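You operate a simulated robot arm through the tools that you are given. There is no shell and no other tool.

You run a simulated robot arm. Do the job below in one go: nothing can be reset, and whatever is moved stays where it is left.

Task
Close down the stand: mains off, arm over the cradle, guard down, both sliders at LOW.

The check looks at the end state, three seconds after you hand in, the way a careful person would. Anything else that was tipped, shoved, dropped, spilled or broken makes it a failure.

Robot
A 7-joint arm with a fingered hand, fixed in place. Base frame: the origin is on the floor under the middle of its stand, x ahead of it, y to its left, z up; the work surface is at about z = 0.85. Units: m, degrees, N and s.
It reaches about 1.228 m from its shoulder. Its first joint turns from -115.0 to 115.0 degrees. Payload 5 kg.
The tool frame sits at the grasp point between the pads (the TCP): z along the fingers, y along the line on which they close. The tips reach 0.032 m beyond it. The gripper opens to 0.16 m; its body begins 0.089 m behind the TCP. The gripper is a hand of 4 fingers: y runs from the thumb to the fingers, the wrist lies at [0, 0, -0.267] in the tool frame.
Orientation is told as [roll, pitch, yaw] about the base's x, y, z axes, in that order, counted from this pose: with the fingers straight down and closing along the base's y, the tool's x points along the base's -x, its y along +y and its z along -z.

Tools
- The arm moves only by the tool move_arm. Its argument "plan" is a list of rows, each a list of 2 entries, a list of its own where there are three numbers: the shift along the base's x, y, z in units of 150 mm (1.0 is 150 mm), then the turn, a rotation vector about the base's x, y, z in units of 60 degrees (1.0 is 60 degrees). In form: [[[x, y, z], [rx, ry, rz]], ...]. A call has 1 to 20 rows; each row is the pose to reach, as a shift and turn from the pose commanded when the call began. A call with a number of a shift or a turn outside -1 to 1 is refused whole. Rows are played at 5 a second. More than 0.05 m and 8.6 degrees between two rows, and nothing of the call is played. Where a pose cannot be reached the arm comes as near as it can. A force on the tool above 90 N (or 10 N above the force at the start of the call, whichever is more), or a blocked arm, ends the call early, and 0.2 s more pass. In this call time passes only in rows, and 0.2 s behind the last. The reply holds the time, the measured pose of the TCP, the force on the tool along the base axes, the opening and the grip force, in the units named above and with some noise, with the torque about the TCP (base axes, N m) and any sound that the robot's microphone picked up.
- Cameras (640 x 400 px; columns grow to the right, rows downward): "scene" is fixed at [0.4004, 0.4982, 1.7292]; the picture's right is [0.04, 1.00, 0.00], its down [0.63, -0.02, -0.78] and it looks along [-0.78, 0.03, -0.63] (base axes); focal length 214 px, centre (320, 200). "wrist" rides on the gripper at [0.08, -0.004, -0.114] in the tool frame; the picture's right is [0.05, 1.00, 0.00], its down [-0.82, 0.04, -0.58] and it looks along [-0.58, 0.03, 0.82] (tool axes); focal length 265 px, centre (320, 200). There is no depth. A picture from a camera that has moved, and an enlarged one, comes with that camera's place and axes in the base frame and with its lens.
- get_image(camera): a new picture of that camera. The clock stands still meanwhile.
- raise_lower(by): slides the trunk up (or, below 0, down) by that many m; the arm rides with it, the base frame stays. It gives what a move gives, with no picture.
- finger_targets(finger1, finger2, finger3, thumb_bend): sets how far each is bent, from 0 (flat) to 1 (curled in); at 0.3 the hand is open as for a grip, at 0.7 the pads meet at the TCP. One left out holds its place. A second passes; each finger stops where it meets its share of the squeeze, and holds until it gets a number again. It is the only way to open and close the hand. It gives what a move gives, with no picture; readings hold the bend of each and the force on the fingers (four entries, about 0 where the hand has none), thumb and palm.
- enlarge(camera, box): a new picture of the part [left, top, right, bottom] of that camera's present view, enlarged. The clock stands still meanwhile.
- finish_job(): hands the job in; it is judged then, once.

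Nothing tells you positions but the pictures and the camera data. Unless the task says otherwise, let go and move clear before handing in.

The tools are called after "Call:" by a JSON object that holds its "method" and its "body". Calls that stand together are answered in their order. move_arm: Moves the arm, as the interface text tells. Its arguments: {"type":"object","properties":{"plan":{"type":"array","items":{"type":"array"}}},"required":["plan"]} The other tools are called the same way: raise_lower (by) moves the trunk up or down; finger_targets (finger1, finger2, finger3, thumb_bend) moves the fingers one by one; get_image (camera) takes a picture; enlarge (camera, box) takes an enlarged picture of a part of a camera's view; finish_job () hands the job in.

At the start:

```text
t: 0.0
eef_pos: [0.1549, 0.5127, 1.4505]
tool_rot: [0.0, -0.1, -0.1]
contact_force: [-0.1, 0.0, -0.3]
moment: [0.0, 0.02, -0.01]
gripper_width: 0.1599
gripper_force: 0.0
shape: jaw
bend: [0.3, 0.3, 0.3, 0.3]
finger forces: [0.1, 0.0, 0.0, 0.1, 0.0, 0.0]
trunk travel left (down, up): [-0.7, 0.29]
```

scene: 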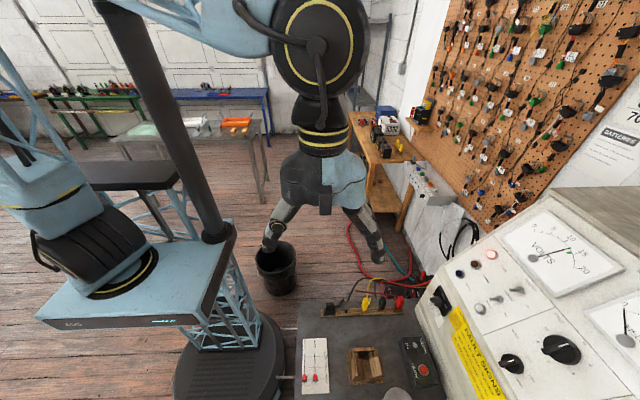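
wrist: 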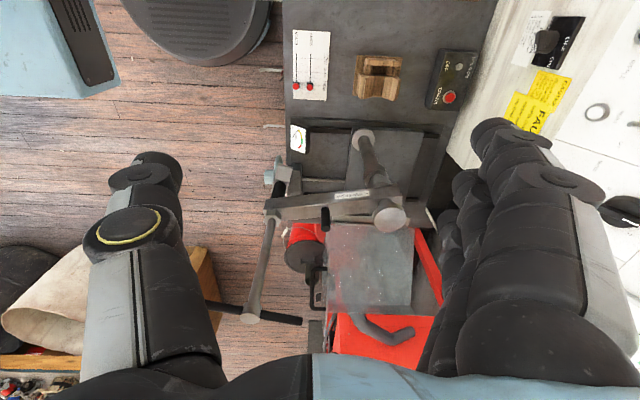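

I see a bench with a slider panel, a wooden cradle, a mains box, an articulated arm and a red device. I'll look closer at each before moving anything.

Call:
{"method": "enlarge", "body": {"camera": "wrist", "box": [250, 0, 570, 200]}}

Call:
{"method": "enlarge", "body": {"camera": "wrist", "box": [200, 180, 520, 380]}}

Call:
{"method": "enlarge", "body": {"camera": "scene", "box": [260, 240, 516, 400]}}

Call:
{"method": "enlarge", "body": {"camera": "scene", "box": [400, 180, 640, 400]}}

```text
2.00 times, centred on (410, 100) of wrist
camera zoom: at [0.0758, 0.5076, 1.5652], right [-0.05, 1.0, 0.0], down [0.82, 0.04, 0.58], along [0.58, 0.03, -0.82], focal length 531 px, centre (140, 400)
```

zoom: 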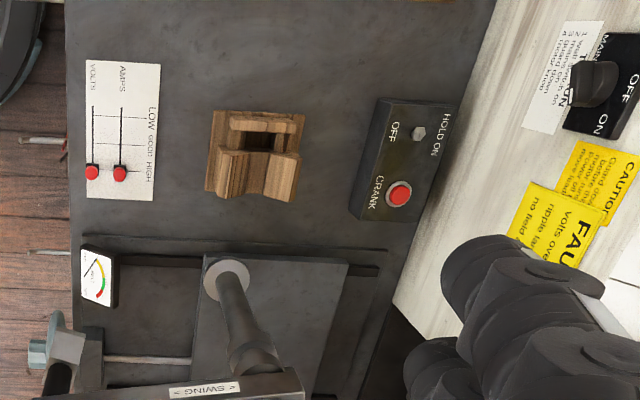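

```text
2.00 times, centred on (360, 280) of wrist
camera zoom: at [0.0758, 0.5076, 1.5652], right [-0.05, 1.0, 0.0], down [0.82, 0.04, 0.58], along [0.58, 0.03, -0.82], focal length 531 px, centre (240, 40)
```

zoom: 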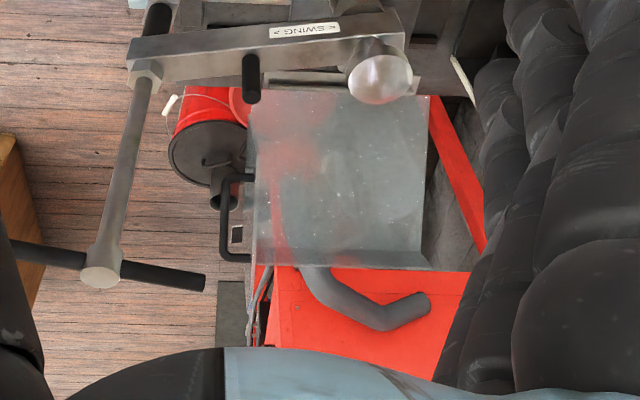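

```text
2.50 times, centred on (388, 320) of scene
camera zoom: at [0.4004, 0.4982, 1.7292], right [0.04, 1.0, 0.0], down [0.63, -0.02, -0.78], along [-0.78, 0.03, -0.63], focal length 536 px, centre (150, -100)
```

zoom: 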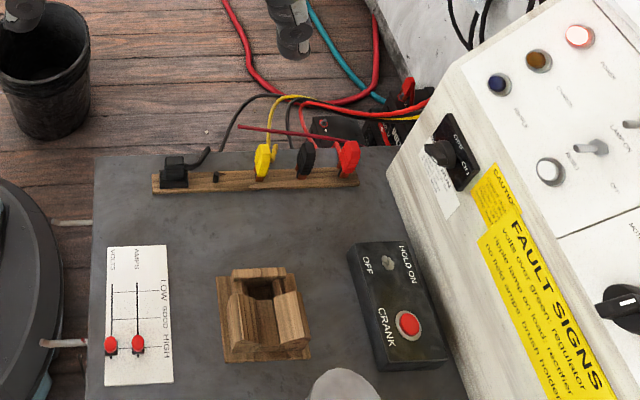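

```text
1.82 times, centred on (520, 290) of scene
camera zoom: at [0.4004, 0.4982, 1.7292], right [0.04, 1.0, 0.0], down [0.63, -0.02, -0.78], along [-0.78, 0.03, -0.63], focal length 390 px, centre (-44, 36)
```

zoom: 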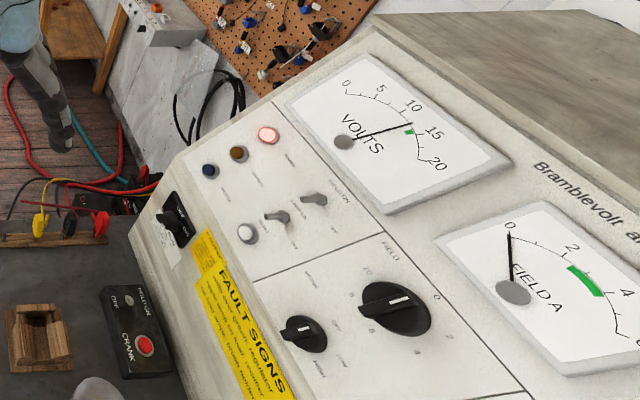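

The wrist view shows a swing arm on a post, with its free end pointing to -y, and a clear guard beyond it. The cradle is near (0.20, 0.65) and the sliders near (0.225, 0.46). I'll back the hand off and tilt it for a side view.

Call:
{"method": "move_arm", "body": {"plan": [[[-0.2, 0, 0], [0, -0.1, 0]], [[-0.4, 0, 0], [0, -0.2, 0]], [[-0.6, 0, 0], [0, -0.3, 0]], [[-0.8, 0, 0], [0, -0.4, 0]], [[-1.0, 0, 0], [0, -0.5, 0]]]}}

Call:
{"method": "get_image", "body": {"camera": "wrist"}}

Call:
{"method": "get_image", "body": {"camera": "scene"}}

```text
t: 1.4
eef_pos: [0.0847, 0.5186, 1.4244]
tool_rot: [-3.3, -30.0, -7.1]
contact_force: [-0.4, 1.7, -0.6]
moment: [-0.1, -0.03, 0.01]
gripper_width: 0.1598
gripper_force: 0.0
shape: jaw
bend: [0.3, 0.3, 0.3, 0.3]
finger forces: [0.1, 0.0, 0.1, 0.1, 0.0, 0.0]
trunk travel left (down, up): [-0.7, 0.29]
stopped in row 5: the arm was blocked; the commanded pose is now the measured one
```

```text
taken
camera wrist: at [-0.04, 0.5356, 1.4836], right [0.11, 0.99, -0.08], down [0.43, 0.02, 0.9], along [0.9, -0.13, -0.42], focal length 265 px, centre (320, 200)
```

wrist: 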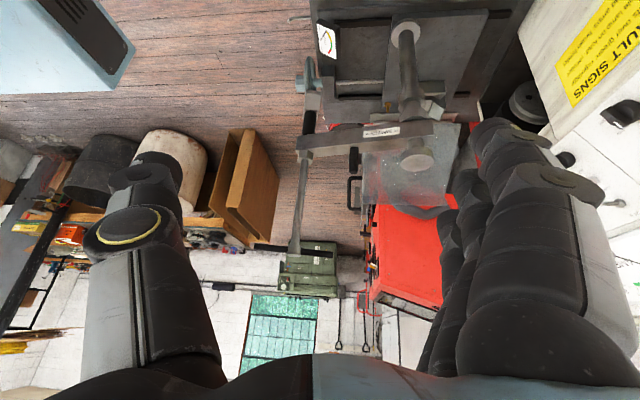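

```text
taken
```

scene: 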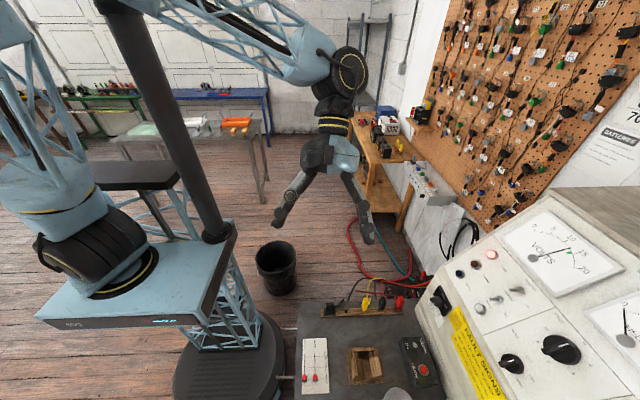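

The picture is inverted: its bottom is up and away from the robot. I'll enlarge the swing arm and the guard.

Call:
{"method": "enlarge", "body": {"camera": "wrist", "box": [240, 0, 480, 150]}}

Call:
{"method": "enlarge", "body": {"camera": "wrist", "box": [240, 100, 480, 250]}}

Call:
{"method": "enlarge", "body": {"camera": "wrist", "box": [220, 200, 460, 350]}}

```text
2.67 times, centred on (360, 75) of wrist
camera zoom: at [-0.04, 0.5356, 1.4836], right [0.11, 0.99, -0.08], down [0.43, 0.02, 0.9], along [0.9, -0.13, -0.42], focal length 708 px, centre (213, 533)
```

zoom: 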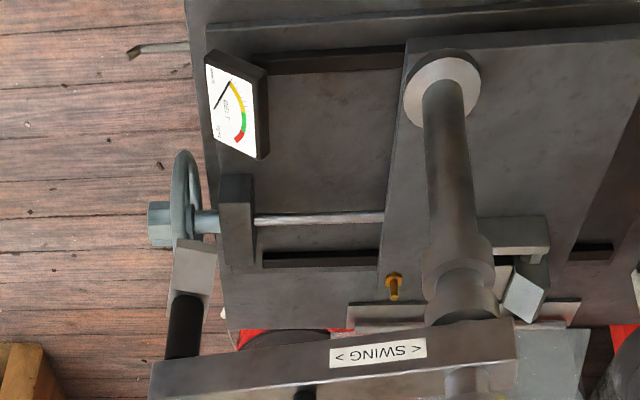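

```text
2.67 times, centred on (360, 175) of wrist
camera zoom: at [-0.04, 0.5356, 1.4836], right [0.11, 0.99, -0.08], down [0.43, 0.02, 0.9], along [0.9, -0.13, -0.42], focal length 708 px, centre (213, 267)
```

zoom: 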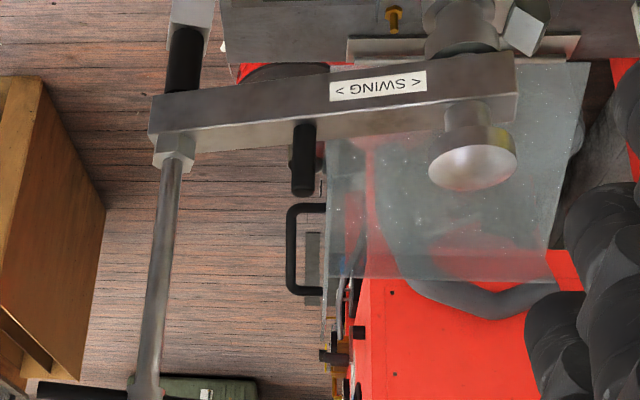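

```text
2.67 times, centred on (340, 275) of wrist
camera zoom: at [-0.04, 0.5356, 1.4836], right [0.11, 0.99, -0.08], down [0.43, 0.02, 0.9], along [0.9, -0.13, -0.42], focal length 708 px, centre (267, 0)
```

zoom: 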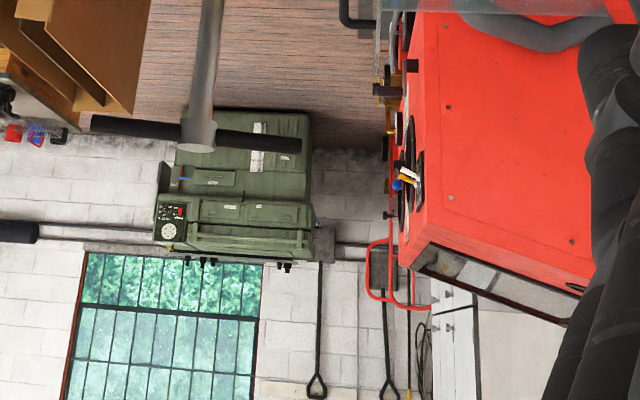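

The hand was blocked by a reach limit, and nothing was touched. I'll straighten the hand and move round to the -y side of the bench to look along +y.

Call:
{"method": "move_arm", "body": {"plan": [[[0.1, 0, 0.05], [0.01, 0.12, 0.02]], [[0.2, 0, 0.1], [0.02, 0.24, 0.04]], [[0.3, 0, 0.15], [0.03, 0.36, 0.06]], [[0.4, 0, 0.2], [0.04, 0.48, 0.08]], [[0.5, -0.2, 0.2], [0.05, 0.5, 0.12]], [[0.6, -0.4, 0.2], [0.05, 0.5, 0.12]], [[0.7, -0.7, 0.2], [0.05, 0.5, 0.12]], [[0.8, -1.0, 0.2], [0.05, 0.5, 0.12]]]}}

```text
t: 3.2
eef_pos: [0.2005, 0.3669, 1.4572]
tool_rot: [-1.7, 0.2, 0.3]
contact_force: [0.7, 0.7, 0.3]
moment: [0.04, -0.02, -0.01]
gripper_width: 0.1598
gripper_force: 0.0
shape: jaw
bend: [0.3, 0.3, 0.3, 0.3]
finger forces: [0.0, 0.0, 0.0, 0.1, 0.0, 0.1]
trunk travel left (down, up): [-0.7, 0.29]
```

The hand is straight again, clear of the T-handle. Next I'll move toward -y and yaw the hand to look along +y.

Call:
{"method": "move_arm", "body": {"plan": [[[0, -0.2, 0], [0, 0, 0]], [[0, -0.4, 0], [0, 0, 0.1]], [[0.1, -0.6, 0], [0, 0, 0.2]], [[0.2, -0.8, 0], [0, 0, 0.3]], [[0.3, -1.0, 0], [0, 0, 0.4]], [[0.4, -1.0, 0], [0, 0, 0.54]], [[0.5, -1.0, 0], [0, 0, 0.68]], [[0.6, -1.0, 0], [0, 0, 0.82]], [[0.7, -1.0, 0], [0, 0, 0.96]]]}}

Call:
{"method": "get_image", "body": {"camera": "wrist"}}

```text
t: 5.2
eef_pos: [0.308, 0.2261, 1.4405]
tool_rot: [-1.7, 0.4, 57.9]
contact_force: [-0.7, 0.6, 0.2]
moment: [-0.04, -0.02, -0.01]
gripper_width: 0.1599
gripper_force: 0.1
shape: jaw
bend: [0.3, 0.3, 0.3, 0.3]
finger forces: [0.0, 0.0, 0.1, 0.1, 0.1, 0.1]
out of reach, approached as far as the arm can: row 3, 4, 5, 6, 7, 8, 9
trunk travel left (down, up): [-0.7, 0.29]
```

```text
taken
camera wrist: at [0.2678, 0.1562, 1.5547], right [-0.87, 0.49, -0.03], down [0.38, 0.73, 0.57], along [0.3, 0.49, -0.82], focal length 265 px, centre (320, 200)
```

wrist: 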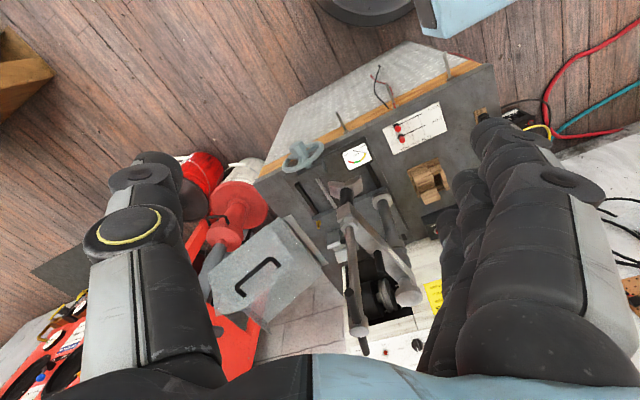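

This view shows the bench from the -y side. I'll enlarge it.

Call:
{"method": "enlarge", "body": {"camera": "wrist", "box": [180, 140, 420, 290]}}

Call:
{"method": "enlarge", "body": {"camera": "wrist", "box": [280, 180, 460, 360]}}

Call:
{"method": "enlarge", "body": {"camera": "wrist", "box": [260, 60, 500, 210]}}

```text
2.67 times, centred on (300, 215) of wrist
camera zoom: at [0.2678, 0.1562, 1.5547], right [-0.87, 0.49, -0.03], down [0.38, 0.73, 0.57], along [0.3, 0.49, -0.82], focal length 708 px, centre (373, 160)
```

zoom: 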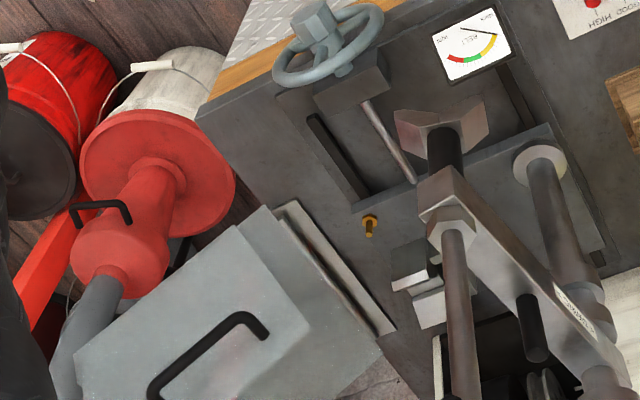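

```text
2.22 times, centred on (370, 270) of wrist
camera zoom: at [0.2678, 0.1562, 1.5547], right [-0.87, 0.49, -0.03], down [0.38, 0.73, 0.57], along [0.3, 0.49, -0.82], focal length 590 px, centre (209, 44)
```

zoom: 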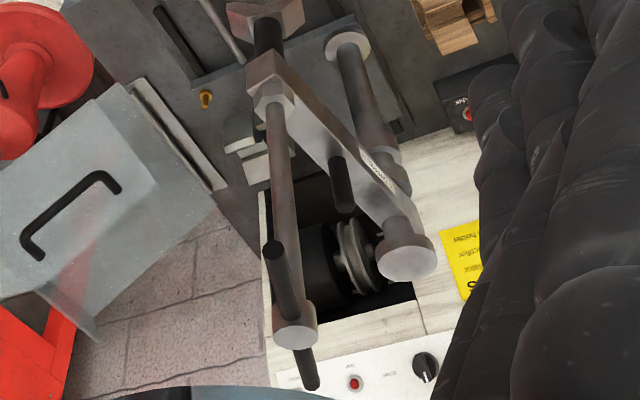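

```text
2.67 times, centred on (380, 135) of wrist
camera zoom: at [0.2678, 0.1562, 1.5547], right [-0.87, 0.49, -0.03], down [0.38, 0.73, 0.57], along [0.3, 0.49, -0.82], focal length 708 px, centre (160, 373)
```

zoom: 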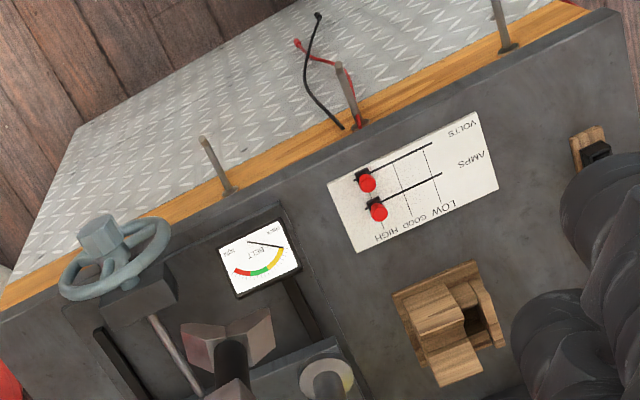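

The layout so far:
- The swing arm pivots near (0.345, 0.64). Its screw and T-handle are near (0.373, 0.441), with the T-bar at z≈1.385 and the arm at z≈1.17. A black peg near (0.366, 0.531) sits on the arm.
- The guard is a clear hood hinged near x≈0.68, tilted back about 58°, with a handle on its -y side.
- The mains switch is near (0.094, 0.879, 1.06).

I'll go and look at the mains switch next.

Call:
{"method": "move_arm", "body": {"plan": [[[-0.25, 0.0, 0.05], [0, 0, 0]], [[-0.5, 0.05, 0.1], [0, 0, 0]], [[-0.75, 0.1, 0.1], [0, 0, 0]], [[-1.0, 0.2, 0.1], [0, 0, 0]], [[-1.0, 0.45, 0.1], [0, 0, 0.1]], [[-1.0, 0.7, 0.1], [0, 0, 0.2]], [[-1.0, 0.95, 0.1], [0, 0, 0.3]]]}}

```text
t: 6.8
eef_pos: [0.1579, 0.3727, 1.4543]
tool_rot: [-1.8, 0.4, 76.0]
contact_force: [-0.2, -0.4, -0.6]
moment: [-0.06, 0.02, 0.01]
gripper_width: 0.16
gripper_force: 0.1
shape: jaw
bend: [0.3, 0.3, 0.3, 0.3]
finger forces: [0.0, 0.0, 0.0, 0.0, 0.0, 0.0]
out of reach, approached as far as the arm can: row 1, 2, 3, 4, 5
trunk travel left (down, up): [-0.7, 0.29]
```

Call:
{"method": "move_arm", "body": {"plan": [[[-0.1, 0.25, 0], [0.0, 0, 0.1]], [[-0.2, 0.5, 0], [0.0, 0, 0.2]], [[-0.25, 0.75, -0.1], [0.0, 0, 0.23]], [[-0.25, 1.0, -0.3], [0.03, 0, 0.23]], [[-0.25, 1.0, -0.6], [0.03, 0, 0.23]], [[-0.25, 1.0, -0.9], [0.03, 0, 0.23]]]}}

Call:
{"method": "get_image", "body": {"camera": "wrist"}}

```text
t: 8.2
eef_pos: [0.1223, 0.5195, 1.3192]
tool_rot: [-1.6, -1.6, 89.6]
contact_force: [0.4, 1.5, 0.1]
moment: [-0.02, 0.0, -0.01]
gripper_width: 0.16
gripper_force: 0.1
shape: jaw
bend: [0.3, 0.3, 0.3, 0.3]
finger forces: [0.1, 0.0, 0.0, 0.0, 0.1, 0.1]
trunk travel left (down, up): [-0.7, 0.29]
```

```text
taken
camera wrist: at [0.1241, 0.4353, 1.431], right [-1.0, -0.04, -0.03], down [-0.05, 0.8, 0.6], along [0.0, 0.6, -0.8], focal length 265 px, centre (320, 200)
```

wrist: 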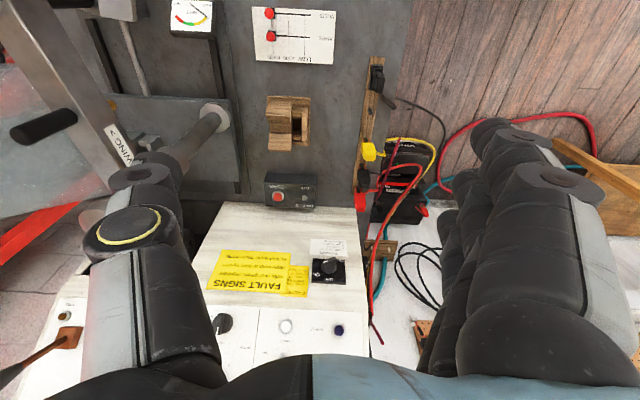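

Call:
{"method": "enlarge", "body": {"camera": "wrist", "box": [200, 230, 380, 340]}}

Call:
{"method": "enlarge", "body": {"camera": "wrist", "box": [290, 230, 370, 290]}}

Call:
{"method": "enlarge", "body": {"camera": "wrist", "box": [240, 0, 360, 220]}}

Call:
{"method": "enlarge", "body": {"camera": "scene", "box": [410, 270, 510, 340]}}

```text
3.56 times, centred on (290, 285) of wrist
camera zoom: at [0.1241, 0.4353, 1.431], right [-1.0, -0.04, -0.03], down [-0.05, 0.8, 0.6], along [0.0, 0.6, -0.8], focal length 944 px, centre (427, -102)
```

zoom: 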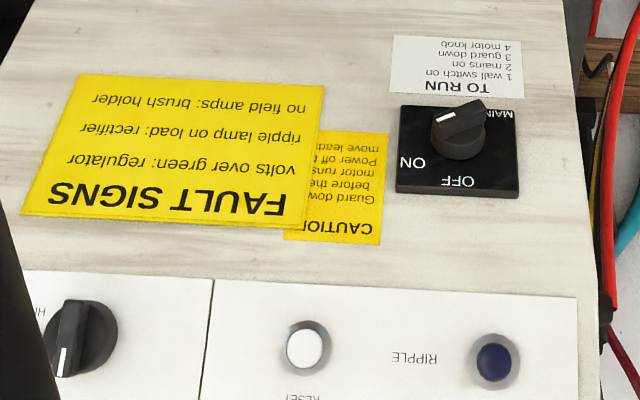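

```text
6.67 times, centred on (330, 260) of wrist
camera zoom: at [0.1241, 0.4353, 1.431], right [-1.0, -0.04, -0.03], down [-0.05, 0.8, 0.6], along [0.0, 0.6, -0.8], focal length 1769 px, centre (253, -200)
```

zoom: 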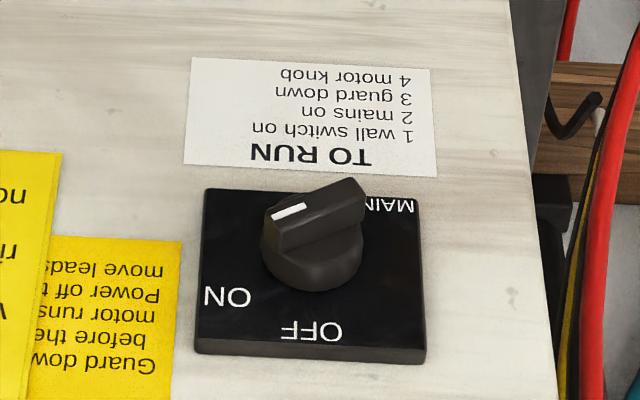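

```text
1.82 times, centred on (300, 110) of wrist
camera zoom: at [0.1241, 0.4353, 1.431], right [-1.0, -0.04, -0.03], down [-0.05, 0.8, 0.6], along [0.0, 0.6, -0.8], focal length 483 px, centre (356, 364)
```

zoom: 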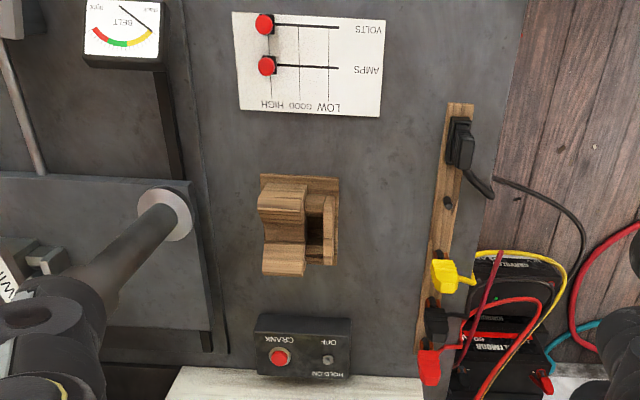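

```text
5.71 times, centred on (460, 305) of scene
camera zoom: at [0.4004, 0.4982, 1.7292], right [0.04, 1.0, 0.0], down [0.63, -0.02, -0.78], along [-0.78, 0.03, -0.63], focal length 1226 px, centre (-480, -400)
```

zoom: 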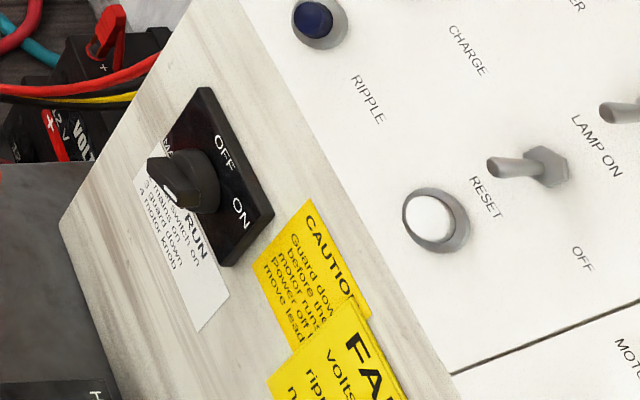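

The mains switch is on a vertical face at y≈0.88. Its pointer is at ON, which is right and slightly up, and OFF is straight up, so it needs about 65° counter-clockwise. A label beside it says power off before moving leads, so mains comes first. I'll tilt the hand to point along +y.

Call:
{"method": "move_arm", "body": {"plan": [[[0, 0.1, -0.05], [0.125, 0, 0]], [[0, 0.2, -0.1], [0.25, 0, 0]], [[0, 0.3, -0.15], [0.375, 0, 0]], [[0, 0.4, -0.2], [0.5, 0, 0]], [[0, 0.5, -0.25], [0.625, 0, 0]], [[0, 0.6, -0.3], [0.75, 0, 0]], [[0, 0.7, -0.35], [0.875, 0, 0]], [[0, 0.8, -0.4], [1.0, 0, 0]]]}}

Call:
{"method": "get_image", "body": {"camera": "scene"}}

```text
t: 10.0
eef_pos: [0.1328, 0.6377, 1.2471]
tool_rot: [-1.3, -60.5, 88.3]
contact_force: [12.8, -2.4, 1.6]
moment: [-0.04, 0.71, 1.24]
gripper_width: 0.16
gripper_force: 0.0
shape: jaw
bend: [0.3, 0.3, 0.3, 0.3]
finger forces: [0.0, 0.0, 0.1, 0.0, 0.0, 0.1]
trunk travel left (down, up): [-0.7, 0.29]
```

```text
taken
```

scene: 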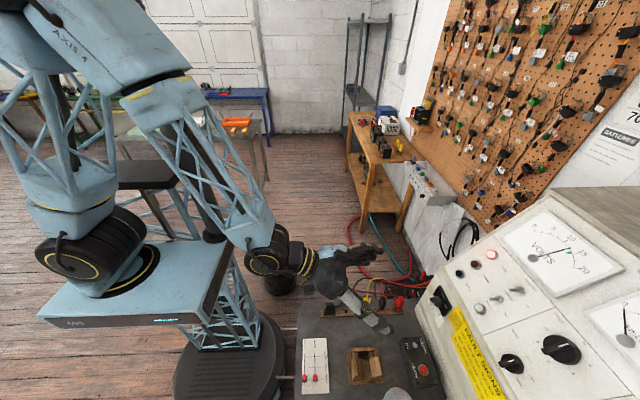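

The force reading shows 12.8 N in x with no visible contact. I'll hold still to check whether it persists.

Call:
{"method": "move_arm", "body": {"plan": [[[0, 0, 0], [0, 0, 0]], [[0, 0, 0], [0, 0, 0]]]}}

Call:
{"method": "enlarge", "body": {"camera": "scene", "box": [220, 200, 460, 350]}}

Call:
{"method": "get_image", "body": {"camera": "wrist"}}

```text
t: 10.6
eef_pos: [0.1333, 0.6357, 1.2519]
tool_rot: [-1.1, -60.8, 88.3]
contact_force: [-1.1, -0.5, -0.7]
moment: [0.06, -0.03, -0.03]
gripper_width: 0.1601
gripper_force: 0.0
shape: jaw
bend: [0.3, 0.3, 0.3, 0.3]
finger forces: [0.0, 0.0, 0.0, 0.0, 0.0, 0.0]
trunk travel left (down, up): [-0.7, 0.29]
```

```text
2.67 times, centred on (340, 275) of scene
camera zoom: at [0.4004, 0.4982, 1.7292], right [0.04, 1.0, 0.0], down [0.63, -0.02, -0.78], along [-0.78, 0.03, -0.63], focal length 572 px, centre (267, 0)
```

zoom: 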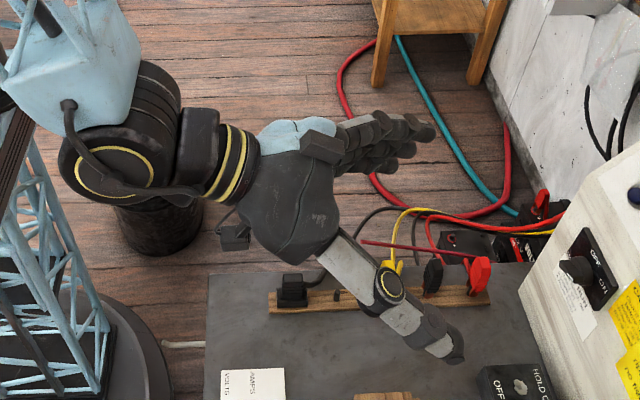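

```text
taken
camera wrist: at [0.1316, 0.4954, 1.2375], right [-1.0, 0.02, -0.05], down [-0.06, -0.1, 0.99], along [0.01, 0.99, 0.1], focal length 265 px, centre (320, 200)
```

wrist: 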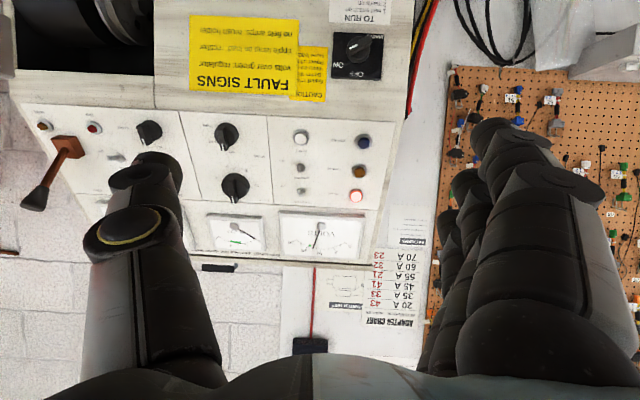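

The force was only transient. From here I have a nearly square-on view of the switch, so I'll enlarge it.

Call:
{"method": "enlarge", "body": {"camera": "wrist", "box": [300, 0, 420, 100]}}

Call:
{"method": "enlarge", "body": {"camera": "wrist", "box": [0, 0, 420, 260]}}

```text
4.00 times, centred on (360, 50) of wrist
camera zoom: at [0.1316, 0.4954, 1.2375], right [-1.0, 0.02, -0.05], down [-0.06, -0.1, 0.99], along [0.01, 0.99, 0.1], focal length 1062 px, centre (160, 800)
```

zoom: 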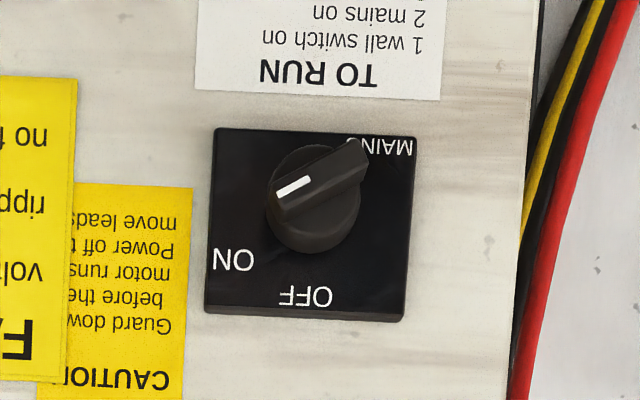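

```text
1.52 times, centred on (210, 130) of wrist
camera zoom: at [0.1316, 0.4954, 1.2375], right [-1.0, 0.02, -0.05], down [-0.06, -0.1, 0.99], along [0.01, 0.99, 0.1], focal length 404 px, centre (488, 307)
```

zoom: 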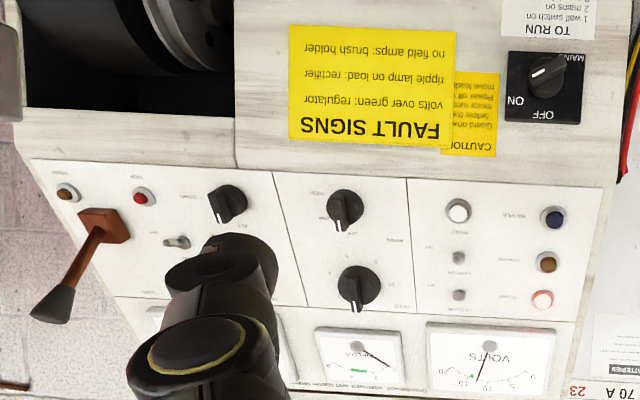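

The pointer is about 30° above +x, so OFF is 60° further round. I place the knob axis at about (0.095, z 1.073), with its front at y≈0.85 and the plate at y≈0.883. I'll level the hand along +y.

Call:
{"method": "move_arm", "body": {"plan": [[[-0.04, 0.08, -0.17], [0.08, 0, 0]], [[-0.08, 0.16, -0.34], [0.16, 0, 0]], [[-0.12, 0.24, -0.5], [0.24, 0, 0]], [[-0.16, 0.32, -0.66], [0.32, 0, 0]], [[-0.2, 0.4, -0.82], [0.4, 0, 0.01]], [[-0.25, 0.43, -0.98], [0.49, 0, 0.02]]]}}

```text
t: 12.0
eef_pos: [0.0835, 0.7049, 1.1145]
tool_rot: [176.7, -88.9, -87.2]
contact_force: [0.8, 0.3, -0.3]
moment: [-0.02, -0.01, -0.04]
gripper_width: 0.1597
gripper_force: 0.1
shape: jaw
bend: [0.3, 0.3, 0.3, 0.3]
finger forces: [0.0, 0.0, 0.0, 0.0, 0.1, 0.0]
trunk travel left (down, up): [-0.7, 0.29]
```

The hand is level, pointing at the console. I'll twist it 60° about y so it closes across the knob bar, then check the view.

Call:
{"method": "move_arm", "body": {"plan": [[[0.01, 0, -0.03], [0, 0.125, 0]], [[0.02, 0, -0.06], [0, 0.25, 0]], [[0.03, 0, -0.09], [0, 0.375, 0]], [[0.04, 0, -0.12], [0, 0.5, 0]], [[0.05, 0, -0.15], [0, 0.625, 0]], [[0.06, 0, -0.18], [0, 0.75, 0]], [[0.07, 0, -0.21], [0, 0.875, 0]], [[0.08, 0, -0.25], [0, 1.0, 0]]]}}

Call:
{"method": "get_image", "body": {"camera": "wrist"}}

Call:
{"method": "enlarge", "body": {"camera": "scene", "box": [300, 220, 500, 345]}}

```text
t: 13.8
eef_pos: [0.0949, 0.7029, 1.076]
tool_rot: [90.2, -29.9, -1.1]
contact_force: [0.5, -0.5, 0.1]
moment: [0.0, 0.0, 0.03]
gripper_width: 0.1603
gripper_force: 0.1
shape: jaw
bend: [0.3, 0.3, 0.3, 0.3]
finger forces: [0.1, 0.0, 0.0, 0.0, 0.0, 0.0]
trunk travel left (down, up): [-0.7, 0.29]
```

```text
taken
camera wrist: at [0.0273, 0.5896, 1.0327], right [-0.54, 0.01, 0.84], down [0.68, -0.59, 0.44], along [0.5, 0.81, 0.31], focal length 265 px, centre (320, 200)
```

wrist: 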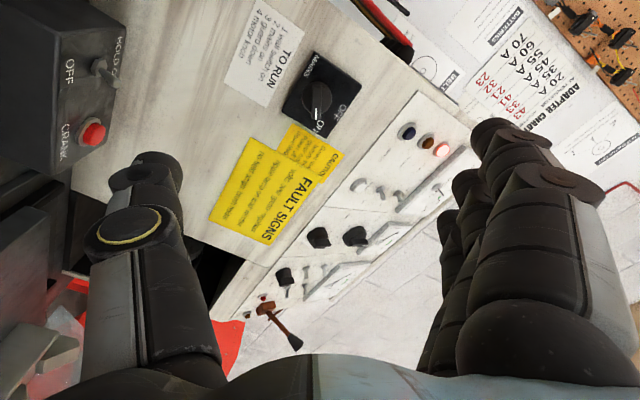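

```text
3.20 times, centred on (400, 282) of scene
camera zoom: at [0.4004, 0.4982, 1.7292], right [0.04, 1.0, 0.0], down [0.63, -0.02, -0.78], along [-0.78, 0.03, -0.63], focal length 686 px, centre (64, -64)
```

zoom: 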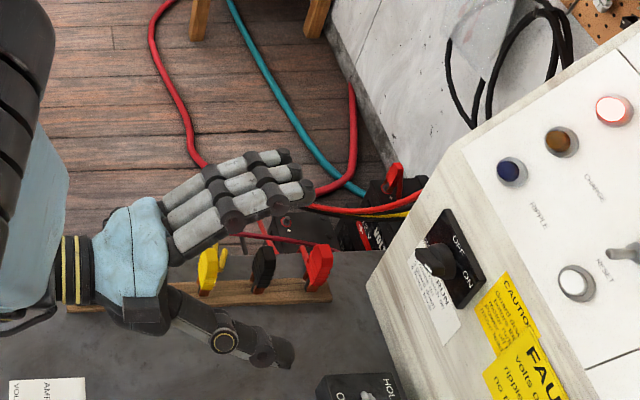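

The hand is aligned across the knob. I'll enlarge the knob once more to fine-tune before closing in.

Call:
{"method": "enlarge", "body": {"camera": "wrist", "box": [270, 40, 370, 140]}}

```text
4.00 times, centred on (320, 90) of wrist
camera zoom: at [0.0273, 0.5896, 1.0327], right [-0.54, 0.01, 0.84], down [0.68, -0.59, 0.44], along [0.5, 0.81, 0.31], focal length 1062 px, centre (320, 640)
```

zoom: 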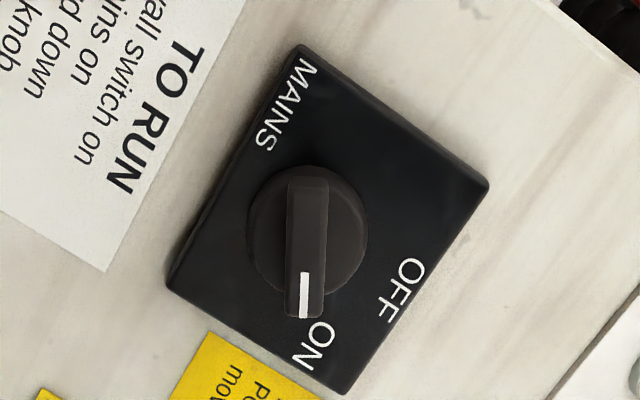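

The bar lines up with the tool's x axis and sits about 4 mm toward the thumb. I'll make that small correction and approach.

Call:
{"method": "move_arm", "body": {"plan": [[[0.0, 0.15, -0.03], [0, 0, 0]], [[0.0, 0.35, -0.03], [0, 0, 0]], [[0.0, 0.55, -0.03], [0, 0, 0]], [[0.0, 0.7, -0.03], [0, 0, 0]]]}}

Call:
{"method": "get_image", "body": {"camera": "wrist"}}

Call:
{"method": "enlarge", "body": {"camera": "scene", "box": [340, 220, 500, 320]}}

```text
t: 14.8
eef_pos: [0.0952, 0.8085, 1.0712]
tool_rot: [90.0, -29.9, -1.1]
contact_force: [0.0, -0.2, -0.3]
moment: [0.03, -0.03, -0.01]
gripper_width: 0.1599
gripper_force: 0.0
shape: jaw
bend: [0.3, 0.3, 0.3, 0.3]
finger forces: [0.0, 0.0, 0.1, 0.0, 0.1, 0.0]
trunk travel left (down, up): [-0.7, 0.29]
```

```text
taken
camera wrist: at [0.0273, 0.6946, 1.0268], right [-0.54, 0.01, 0.84], down [0.67, -0.59, 0.44], along [0.5, 0.81, 0.31], focal length 265 px, centre (320, 200)
```

wrist: 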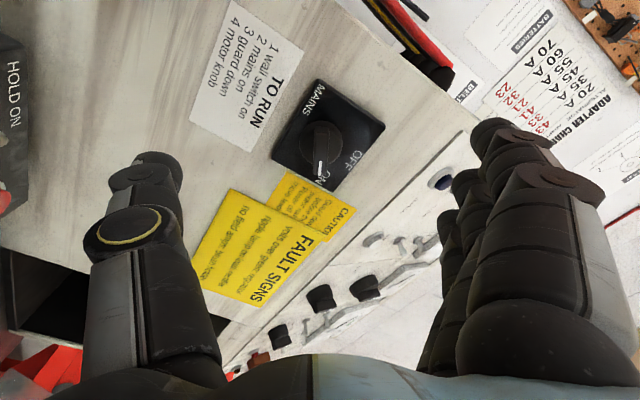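

```text
4.00 times, centred on (420, 270) of scene
camera zoom: at [0.4004, 0.4982, 1.7292], right [0.04, 1.0, 0.0], down [0.63, -0.02, -0.78], along [-0.78, 0.03, -0.63], focal length 858 px, centre (-80, -80)
```

zoom: 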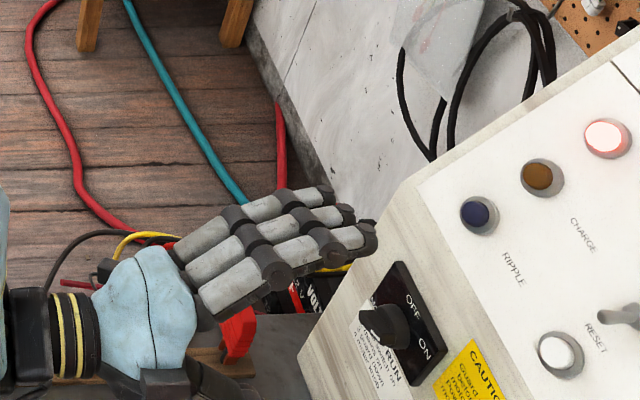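

The TCP projects to the image centre, so the knob is well lined up. I'll move in to y≈0.84, check forces, then pinch with the thumb and middle finger.

Call:
{"method": "move_arm", "body": {"plan": [[[0.0, 0.07, 0], [0, 0, 0]], [[0.0, 0.14, 0], [0, 0, 0]], [[0.0, 0.21, 0], [0, 0, 0]]]}}

Call:
{"method": "finger_targets", "body": {"finger2": 0.5, "thumb_bend": 0.5}}

Call:
{"method": "get_image", "body": {"camera": "wrist"}}

Call:
{"method": "enlarge", "body": {"camera": "scene", "box": [380, 240, 480, 310]}}

```text
t: 15.6
eef_pos: [0.0964, 0.8391, 1.0717]
tool_rot: [90.2, -29.9, -1.2]
contact_force: [-0.9, 0.2, -0.4]
moment: [-0.03, 0.0, -0.04]
gripper_width: 0.16
gripper_force: 0.1
shape: jaw
bend: [0.3, 0.3, 0.3, 0.3]
finger forces: [0.0, 0.1, 0.0, 0.0, 0.1, 0.0]
trunk travel left (down, up): [-0.7, 0.29]
```

```text
t: 16.6
eef_pos: [0.0956, 0.8389, 1.0728]
tool_rot: [90.0, -29.9, -1.2]
contact_force: [-0.5, -0.3, 0.6]
moment: [0.01, -0.01, -0.01]
gripper_width: 0.1314
gripper_force: 0.0
shape: fingers
bend: [0.3, 0.5, 0.3, 0.5]
finger forces: [0.1, 0.0, 0.0, 0.1, 0.0, 0.0]
trunk travel left (down, up): [-0.7, 0.29]
```

```text
taken
camera wrist: at [0.0272, 0.7256, 1.028], right [-0.54, 0.01, 0.84], down [0.67, -0.59, 0.44], along [0.5, 0.81, 0.31], focal length 265 px, centre (320, 200)
```

wrist: 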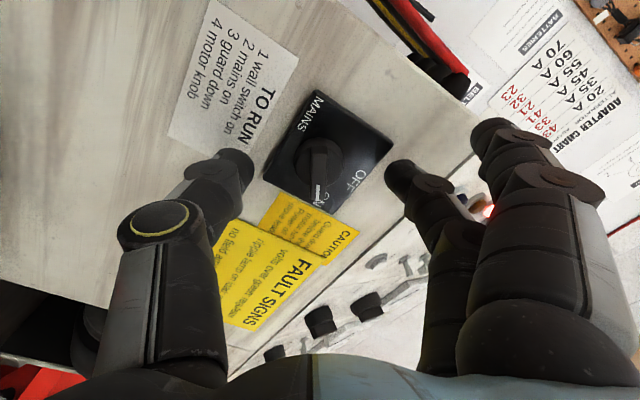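

```text
5.71 times, centred on (430, 275) of scene
camera zoom: at [0.4004, 0.4982, 1.7292], right [0.04, 1.0, 0.0], down [0.63, -0.02, -0.78], along [-0.78, 0.03, -0.63], focal length 1226 px, centre (-309, -229)
```

zoom: 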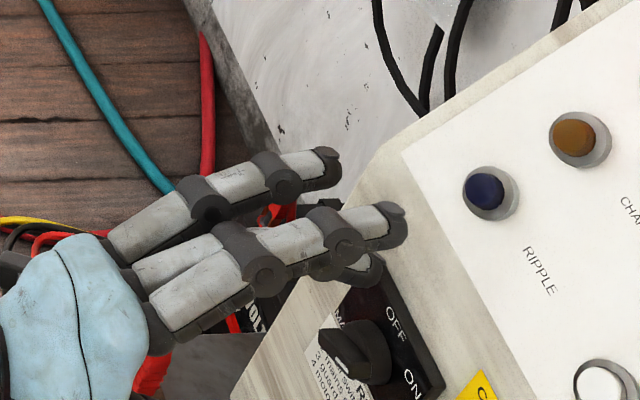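

The knob bar sits between the thumb and finger 2. I'll enlarge for an exact offset before closing.

Call:
{"method": "enlarge", "body": {"camera": "wrist", "box": [240, 100, 400, 220]}}

```text
3.33 times, centred on (320, 160) of wrist
camera zoom: at [0.0272, 0.7256, 1.028], right [-0.54, 0.01, 0.84], down [0.67, -0.59, 0.44], along [0.5, 0.81, 0.31], focal length 885 px, centre (320, 333)
```

zoom: 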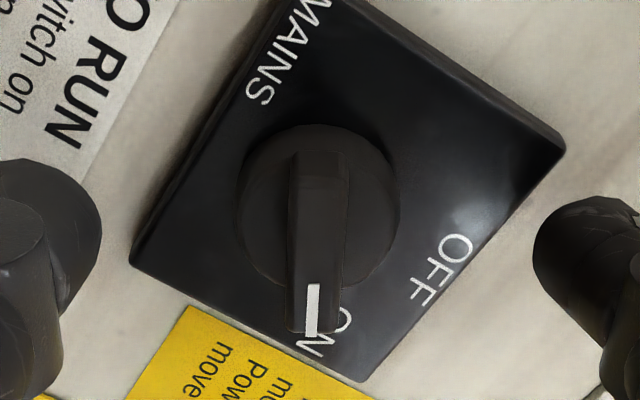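

The bar front is about 16 mm ahead of the TCP and 6 mm off along tool x. I'll correct that, move 5 mm deeper, and close gradually.

Call:
{"method": "move_arm", "body": {"plan": [[[-0.035, 0.0, -0.02], [0, 0, 0]], [[-0.035, 0.035, -0.02], [0, 0, 0]]]}}

Call:
{"method": "finger_targets", "body": {"finger2": 0.62, "thumb_bend": 0.62}}

Call:
{"method": "get_image", "body": {"camera": "wrist"}}

```text
t: 17.2
eef_pos: [0.0906, 0.8447, 1.0687]
tool_rot: [90.2, -29.9, -1.1]
contact_force: [-0.1, 0.9, 0.6]
moment: [0.0, -0.04, 0.02]
gripper_width: 0.1313
gripper_force: 0.0
shape: fingers
bend: [0.3, 0.5, 0.3, 0.5]
finger forces: [0.0, 0.0, 0.0, 0.1, 0.0, 0.0]
trunk travel left (down, up): [-0.7, 0.29]
```

```text
t: 18.2
eef_pos: [0.0893, 0.845, 1.0689]
tool_rot: [90.2, -29.9, -1.2]
contact_force: [-3.2, -1.6, 8.1]
moment: [0.41, 0.11, 0.16]
gripper_width: 0.1085
gripper_force: 5.5
shape: fingers
bend: [0.3, 0.55, 0.3, 0.62]
finger forces: [0.0, 10.6, 0.0, 0.0, 0.4, 0.0]
trunk travel left (down, up): [-0.7, 0.29]
```

```text
taken
camera wrist: at [0.0209, 0.7303, 1.0254], right [-0.54, 0.01, 0.84], down [0.67, -0.59, 0.44], along [0.5, 0.81, 0.32], focal length 265 px, centre (320, 200)
```

wrist: 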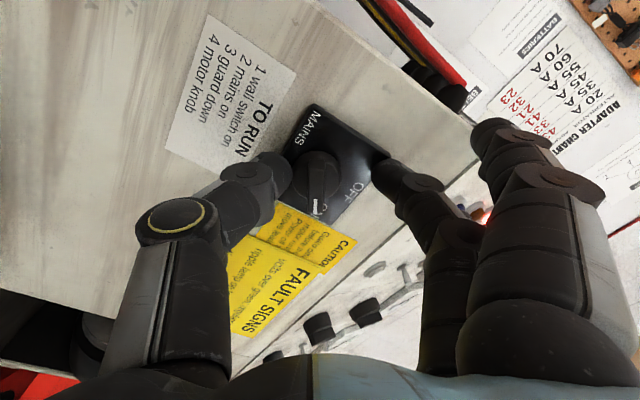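

Finger 2 caught the edge of the raised plate with its tip too deep. I'll open it, back off 25 mm, pre-close to a narrow gap, then advance again.

Call:
{"method": "finger_targets", "body": {"finger2": 0.45, "thumb_bend": 0.5}}

Call:
{"method": "move_arm", "body": {"plan": [[[0, -0.08, 0], [0, 0, 0]], [[0, -0.17, 0], [0, 0, 0]]]}}

Call:
{"method": "finger_targets", "body": {"finger2": 0.61, "thumb_bend": 0.61}}

Call:
{"method": "get_image", "body": {"camera": "wrist"}}

```text
t: 19.2
eef_pos: [0.0903, 0.8453, 1.0676]
tool_rot: [90.1, -29.9, -1.3]
contact_force: [0.0, -0.6, -1.3]
moment: [0.0, -0.03, 0.0]
gripper_width: 0.1307
gripper_force: 0.1
shape: fingers
bend: [0.3, 0.45, 0.3, 0.5]
finger forces: [0.0, 0.0, 0.0, 0.0, 0.0, 0.0]
trunk travel left (down, up): [-0.7, 0.29]
```

```text
t: 19.8
eef_pos: [0.0915, 0.818, 1.0688]
tool_rot: [90.2, -29.9, -1.2]
contact_force: [-0.8, -0.1, -0.7]
moment: [-0.04, -0.01, -0.01]
gripper_width: 0.1307
gripper_force: 0.1
shape: fingers
bend: [0.3, 0.45, 0.3, 0.5]
finger forces: [0.0, 0.0, 0.0, 0.0, 0.0, 0.0]
trunk travel left (down, up): [-0.7, 0.29]
```

```text
t: 20.8
eef_pos: [0.091, 0.8195, 1.0685]
tool_rot: [90.1, -29.9, -1.2]
contact_force: [0.7, 0.3, -0.2]
moment: [-0.04, 0.02, -0.02]
gripper_width: 0.1099
gripper_force: 0.1
shape: fingers
bend: [0.3, 0.61, 0.3, 0.61]
finger forces: [0.0, 0.0, 0.1, 0.0, 0.0, 0.0]
trunk travel left (down, up): [-0.7, 0.29]
```

```text
taken
camera wrist: at [0.0214, 0.7055, 1.0247], right [-0.54, 0.01, 0.84], down [0.67, -0.59, 0.44], along [0.5, 0.81, 0.31], focal length 265 px, centre (320, 200)
```

wrist: 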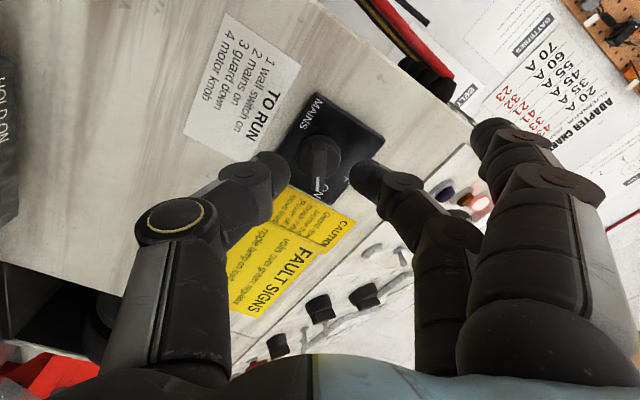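

The gap is about 34 mm and centred on the bar. I'll advance toward the knob with this narrowed pinch.

Call:
{"method": "move_arm", "body": {"plan": [[[0, 0.05, 0], [0, 0, 0]], [[0, 0.1, 0], [0, 0, 0]], [[0, 0.14, 0], [0, 0, 0]]]}}

Call:
{"method": "enlarge", "body": {"camera": "wrist", "box": [220, 80, 420, 230]}}

Call:
{"method": "enlarge", "body": {"camera": "scene", "box": [380, 260, 480, 330]}}

```text
t: 21.6
eef_pos: [0.0899, 0.8399, 1.068]
tool_rot: [90.1, -29.9, -1.1]
contact_force: [0.5, 0.1, -0.5]
moment: [-0.03, -0.01, 0.01]
gripper_width: 0.1096
gripper_force: 0.0
shape: fingers
bend: [0.3, 0.61, 0.3, 0.61]
finger forces: [0.0, 0.1, 0.0, 0.0, 0.0, 0.1]
trunk travel left (down, up): [-0.7, 0.29]
```

```text
2.67 times, centred on (320, 155) of wrist
camera zoom: at [0.0213, 0.7265, 1.0245], right [-0.54, 0.01, 0.84], down [0.67, -0.59, 0.44], along [0.5, 0.81, 0.31], focal length 708 px, centre (320, 320)
```

zoom: 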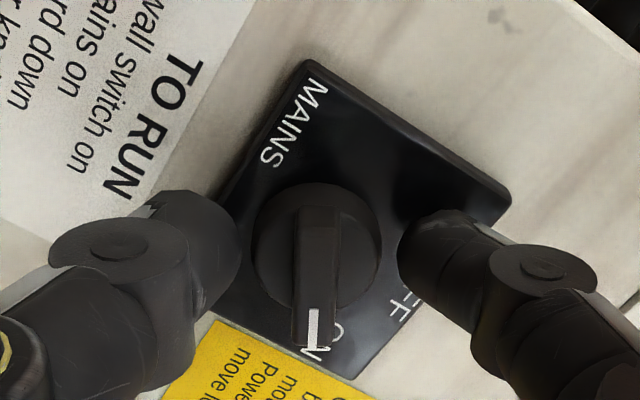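

```text
5.71 times, centred on (430, 295) of scene
camera zoom: at [0.4004, 0.4982, 1.7292], right [0.04, 1.0, 0.0], down [0.63, -0.02, -0.78], along [-0.78, 0.03, -0.63], focal length 1226 px, centre (-309, -343)
```

zoom: 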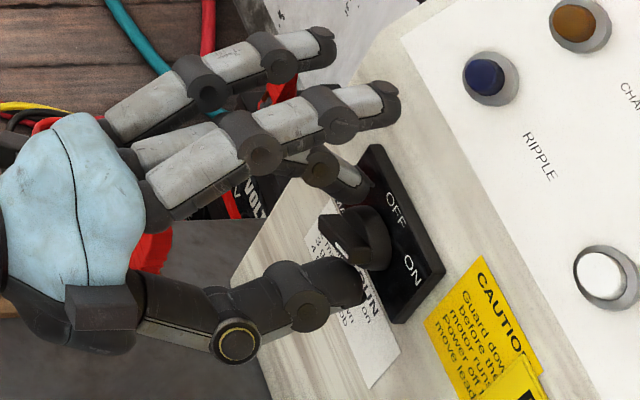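

The tips flank the knob evenly. Closing the pinch now.

Call:
{"method": "finger_targets", "body": {"finger2": 0.72, "thumb_bend": 0.72}}

Call:
{"method": "enlarge", "body": {"camera": "wrist", "box": [220, 80, 420, 230]}}

Call:
{"method": "enlarge", "body": {"camera": "scene", "box": [380, 260, 480, 330]}}

```text
t: 22.6
eef_pos: [0.0891, 0.8388, 1.0676]
tool_rot: [90.0, -29.8, -1.1]
contact_force: [-3.4, -14.7, -6.5]
moment: [-0.14, -0.03, 0.12]
gripper_width: 0.0957
gripper_force: 14.8
shape: fingers
bend: [0.3, 0.7, 0.3, 0.7]
finger forces: [0.1, 10.8, 0.0, 0.0, 20.1, 0.0]
trunk travel left (down, up): [-0.7, 0.29]
```

```text
2.67 times, centred on (320, 155) of wrist
camera zoom: at [0.0209, 0.7254, 1.0246], right [-0.54, 0.01, 0.84], down [0.67, -0.59, 0.44], along [0.5, 0.81, 0.31], focal length 708 px, centre (320, 320)
```

zoom: 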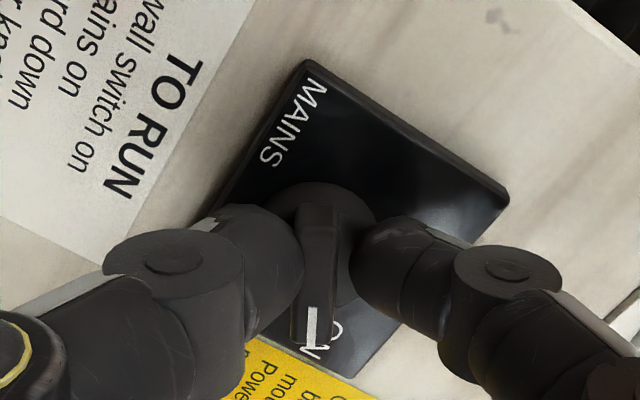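

```text
5.71 times, centred on (430, 295) of scene
camera zoom: at [0.4004, 0.4982, 1.7292], right [0.04, 1.0, 0.0], down [0.63, -0.02, -0.78], along [-0.78, 0.03, -0.63], focal length 1226 px, centre (-309, -343)
```

zoom: 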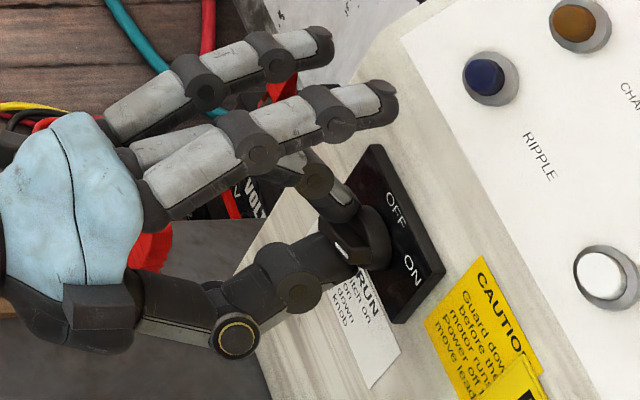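

The bar is held between the thumb and finger 2. I'll ease back 3 mm and turn the knob 60° counter-clockwise, which is negative about y.

Call:
{"method": "move_arm", "body": {"plan": [[[0, -0.02, 0], [0, 0, 0]], [[0, -0.02, 0], [0, -0.1, 0]], [[0, -0.02, 0], [0, -0.2, 0]], [[0, -0.02, 0], [0, -0.3, 0]], [[0, -0.02, 0], [0, -0.4, 0]], [[0, -0.02, 0], [0, -0.5, 0]]]}}

Call:
{"method": "enlarge", "body": {"camera": "wrist", "box": [220, 80, 420, 230]}}

Call:
{"method": "enlarge", "body": {"camera": "scene", "box": [380, 230, 520, 330]}}

```text
t: 24.0
eef_pos: [0.0898, 0.8379, 1.0667]
tool_rot: [91.2, -60.0, -1.9]
contact_force: [0.0, -0.5, -9.0]
moment: [-0.18, 0.04, 0.03]
gripper_width: 0.0965
gripper_force: 8.2
shape: fingers
bend: [0.3, 0.7, 0.3, 0.69]
finger forces: [0.0, 4.6, 0.0, 0.0, 11.7, 0.0]
trunk travel left (down, up): [-0.7, 0.29]
```

```text
2.67 times, centred on (320, 155) of wrist
camera zoom: at [0.0534, 0.7239, 0.9951], right [-0.89, 0.01, 0.45], down [0.36, -0.59, 0.72], along [0.28, 0.81, 0.52], focal length 708 px, centre (320, 320)
```

zoom: 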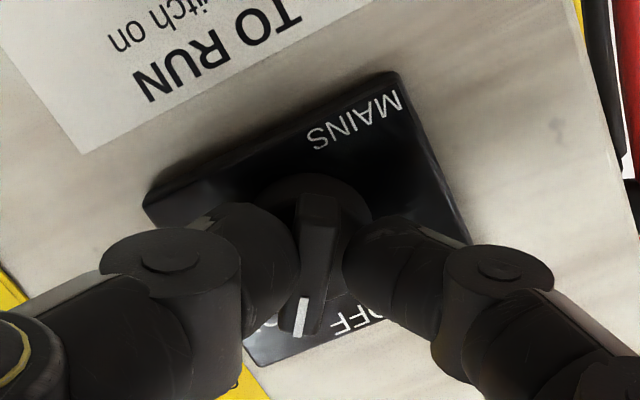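

```text
4.00 times, centred on (450, 280) of scene
camera zoom: at [0.4004, 0.4982, 1.7292], right [0.04, 1.0, 0.0], down [0.63, -0.02, -0.78], along [-0.78, 0.03, -0.63], focal length 858 px, centre (-200, -120)
```

zoom: 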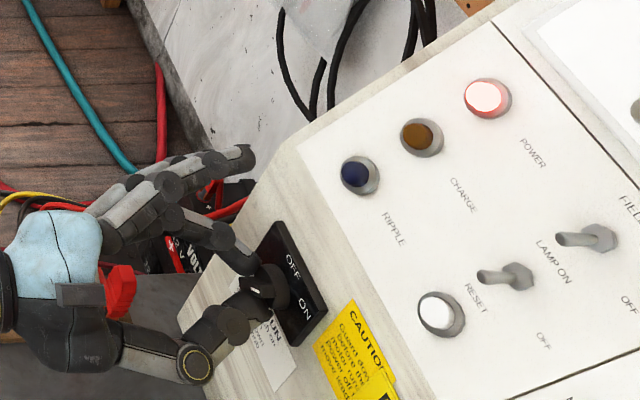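

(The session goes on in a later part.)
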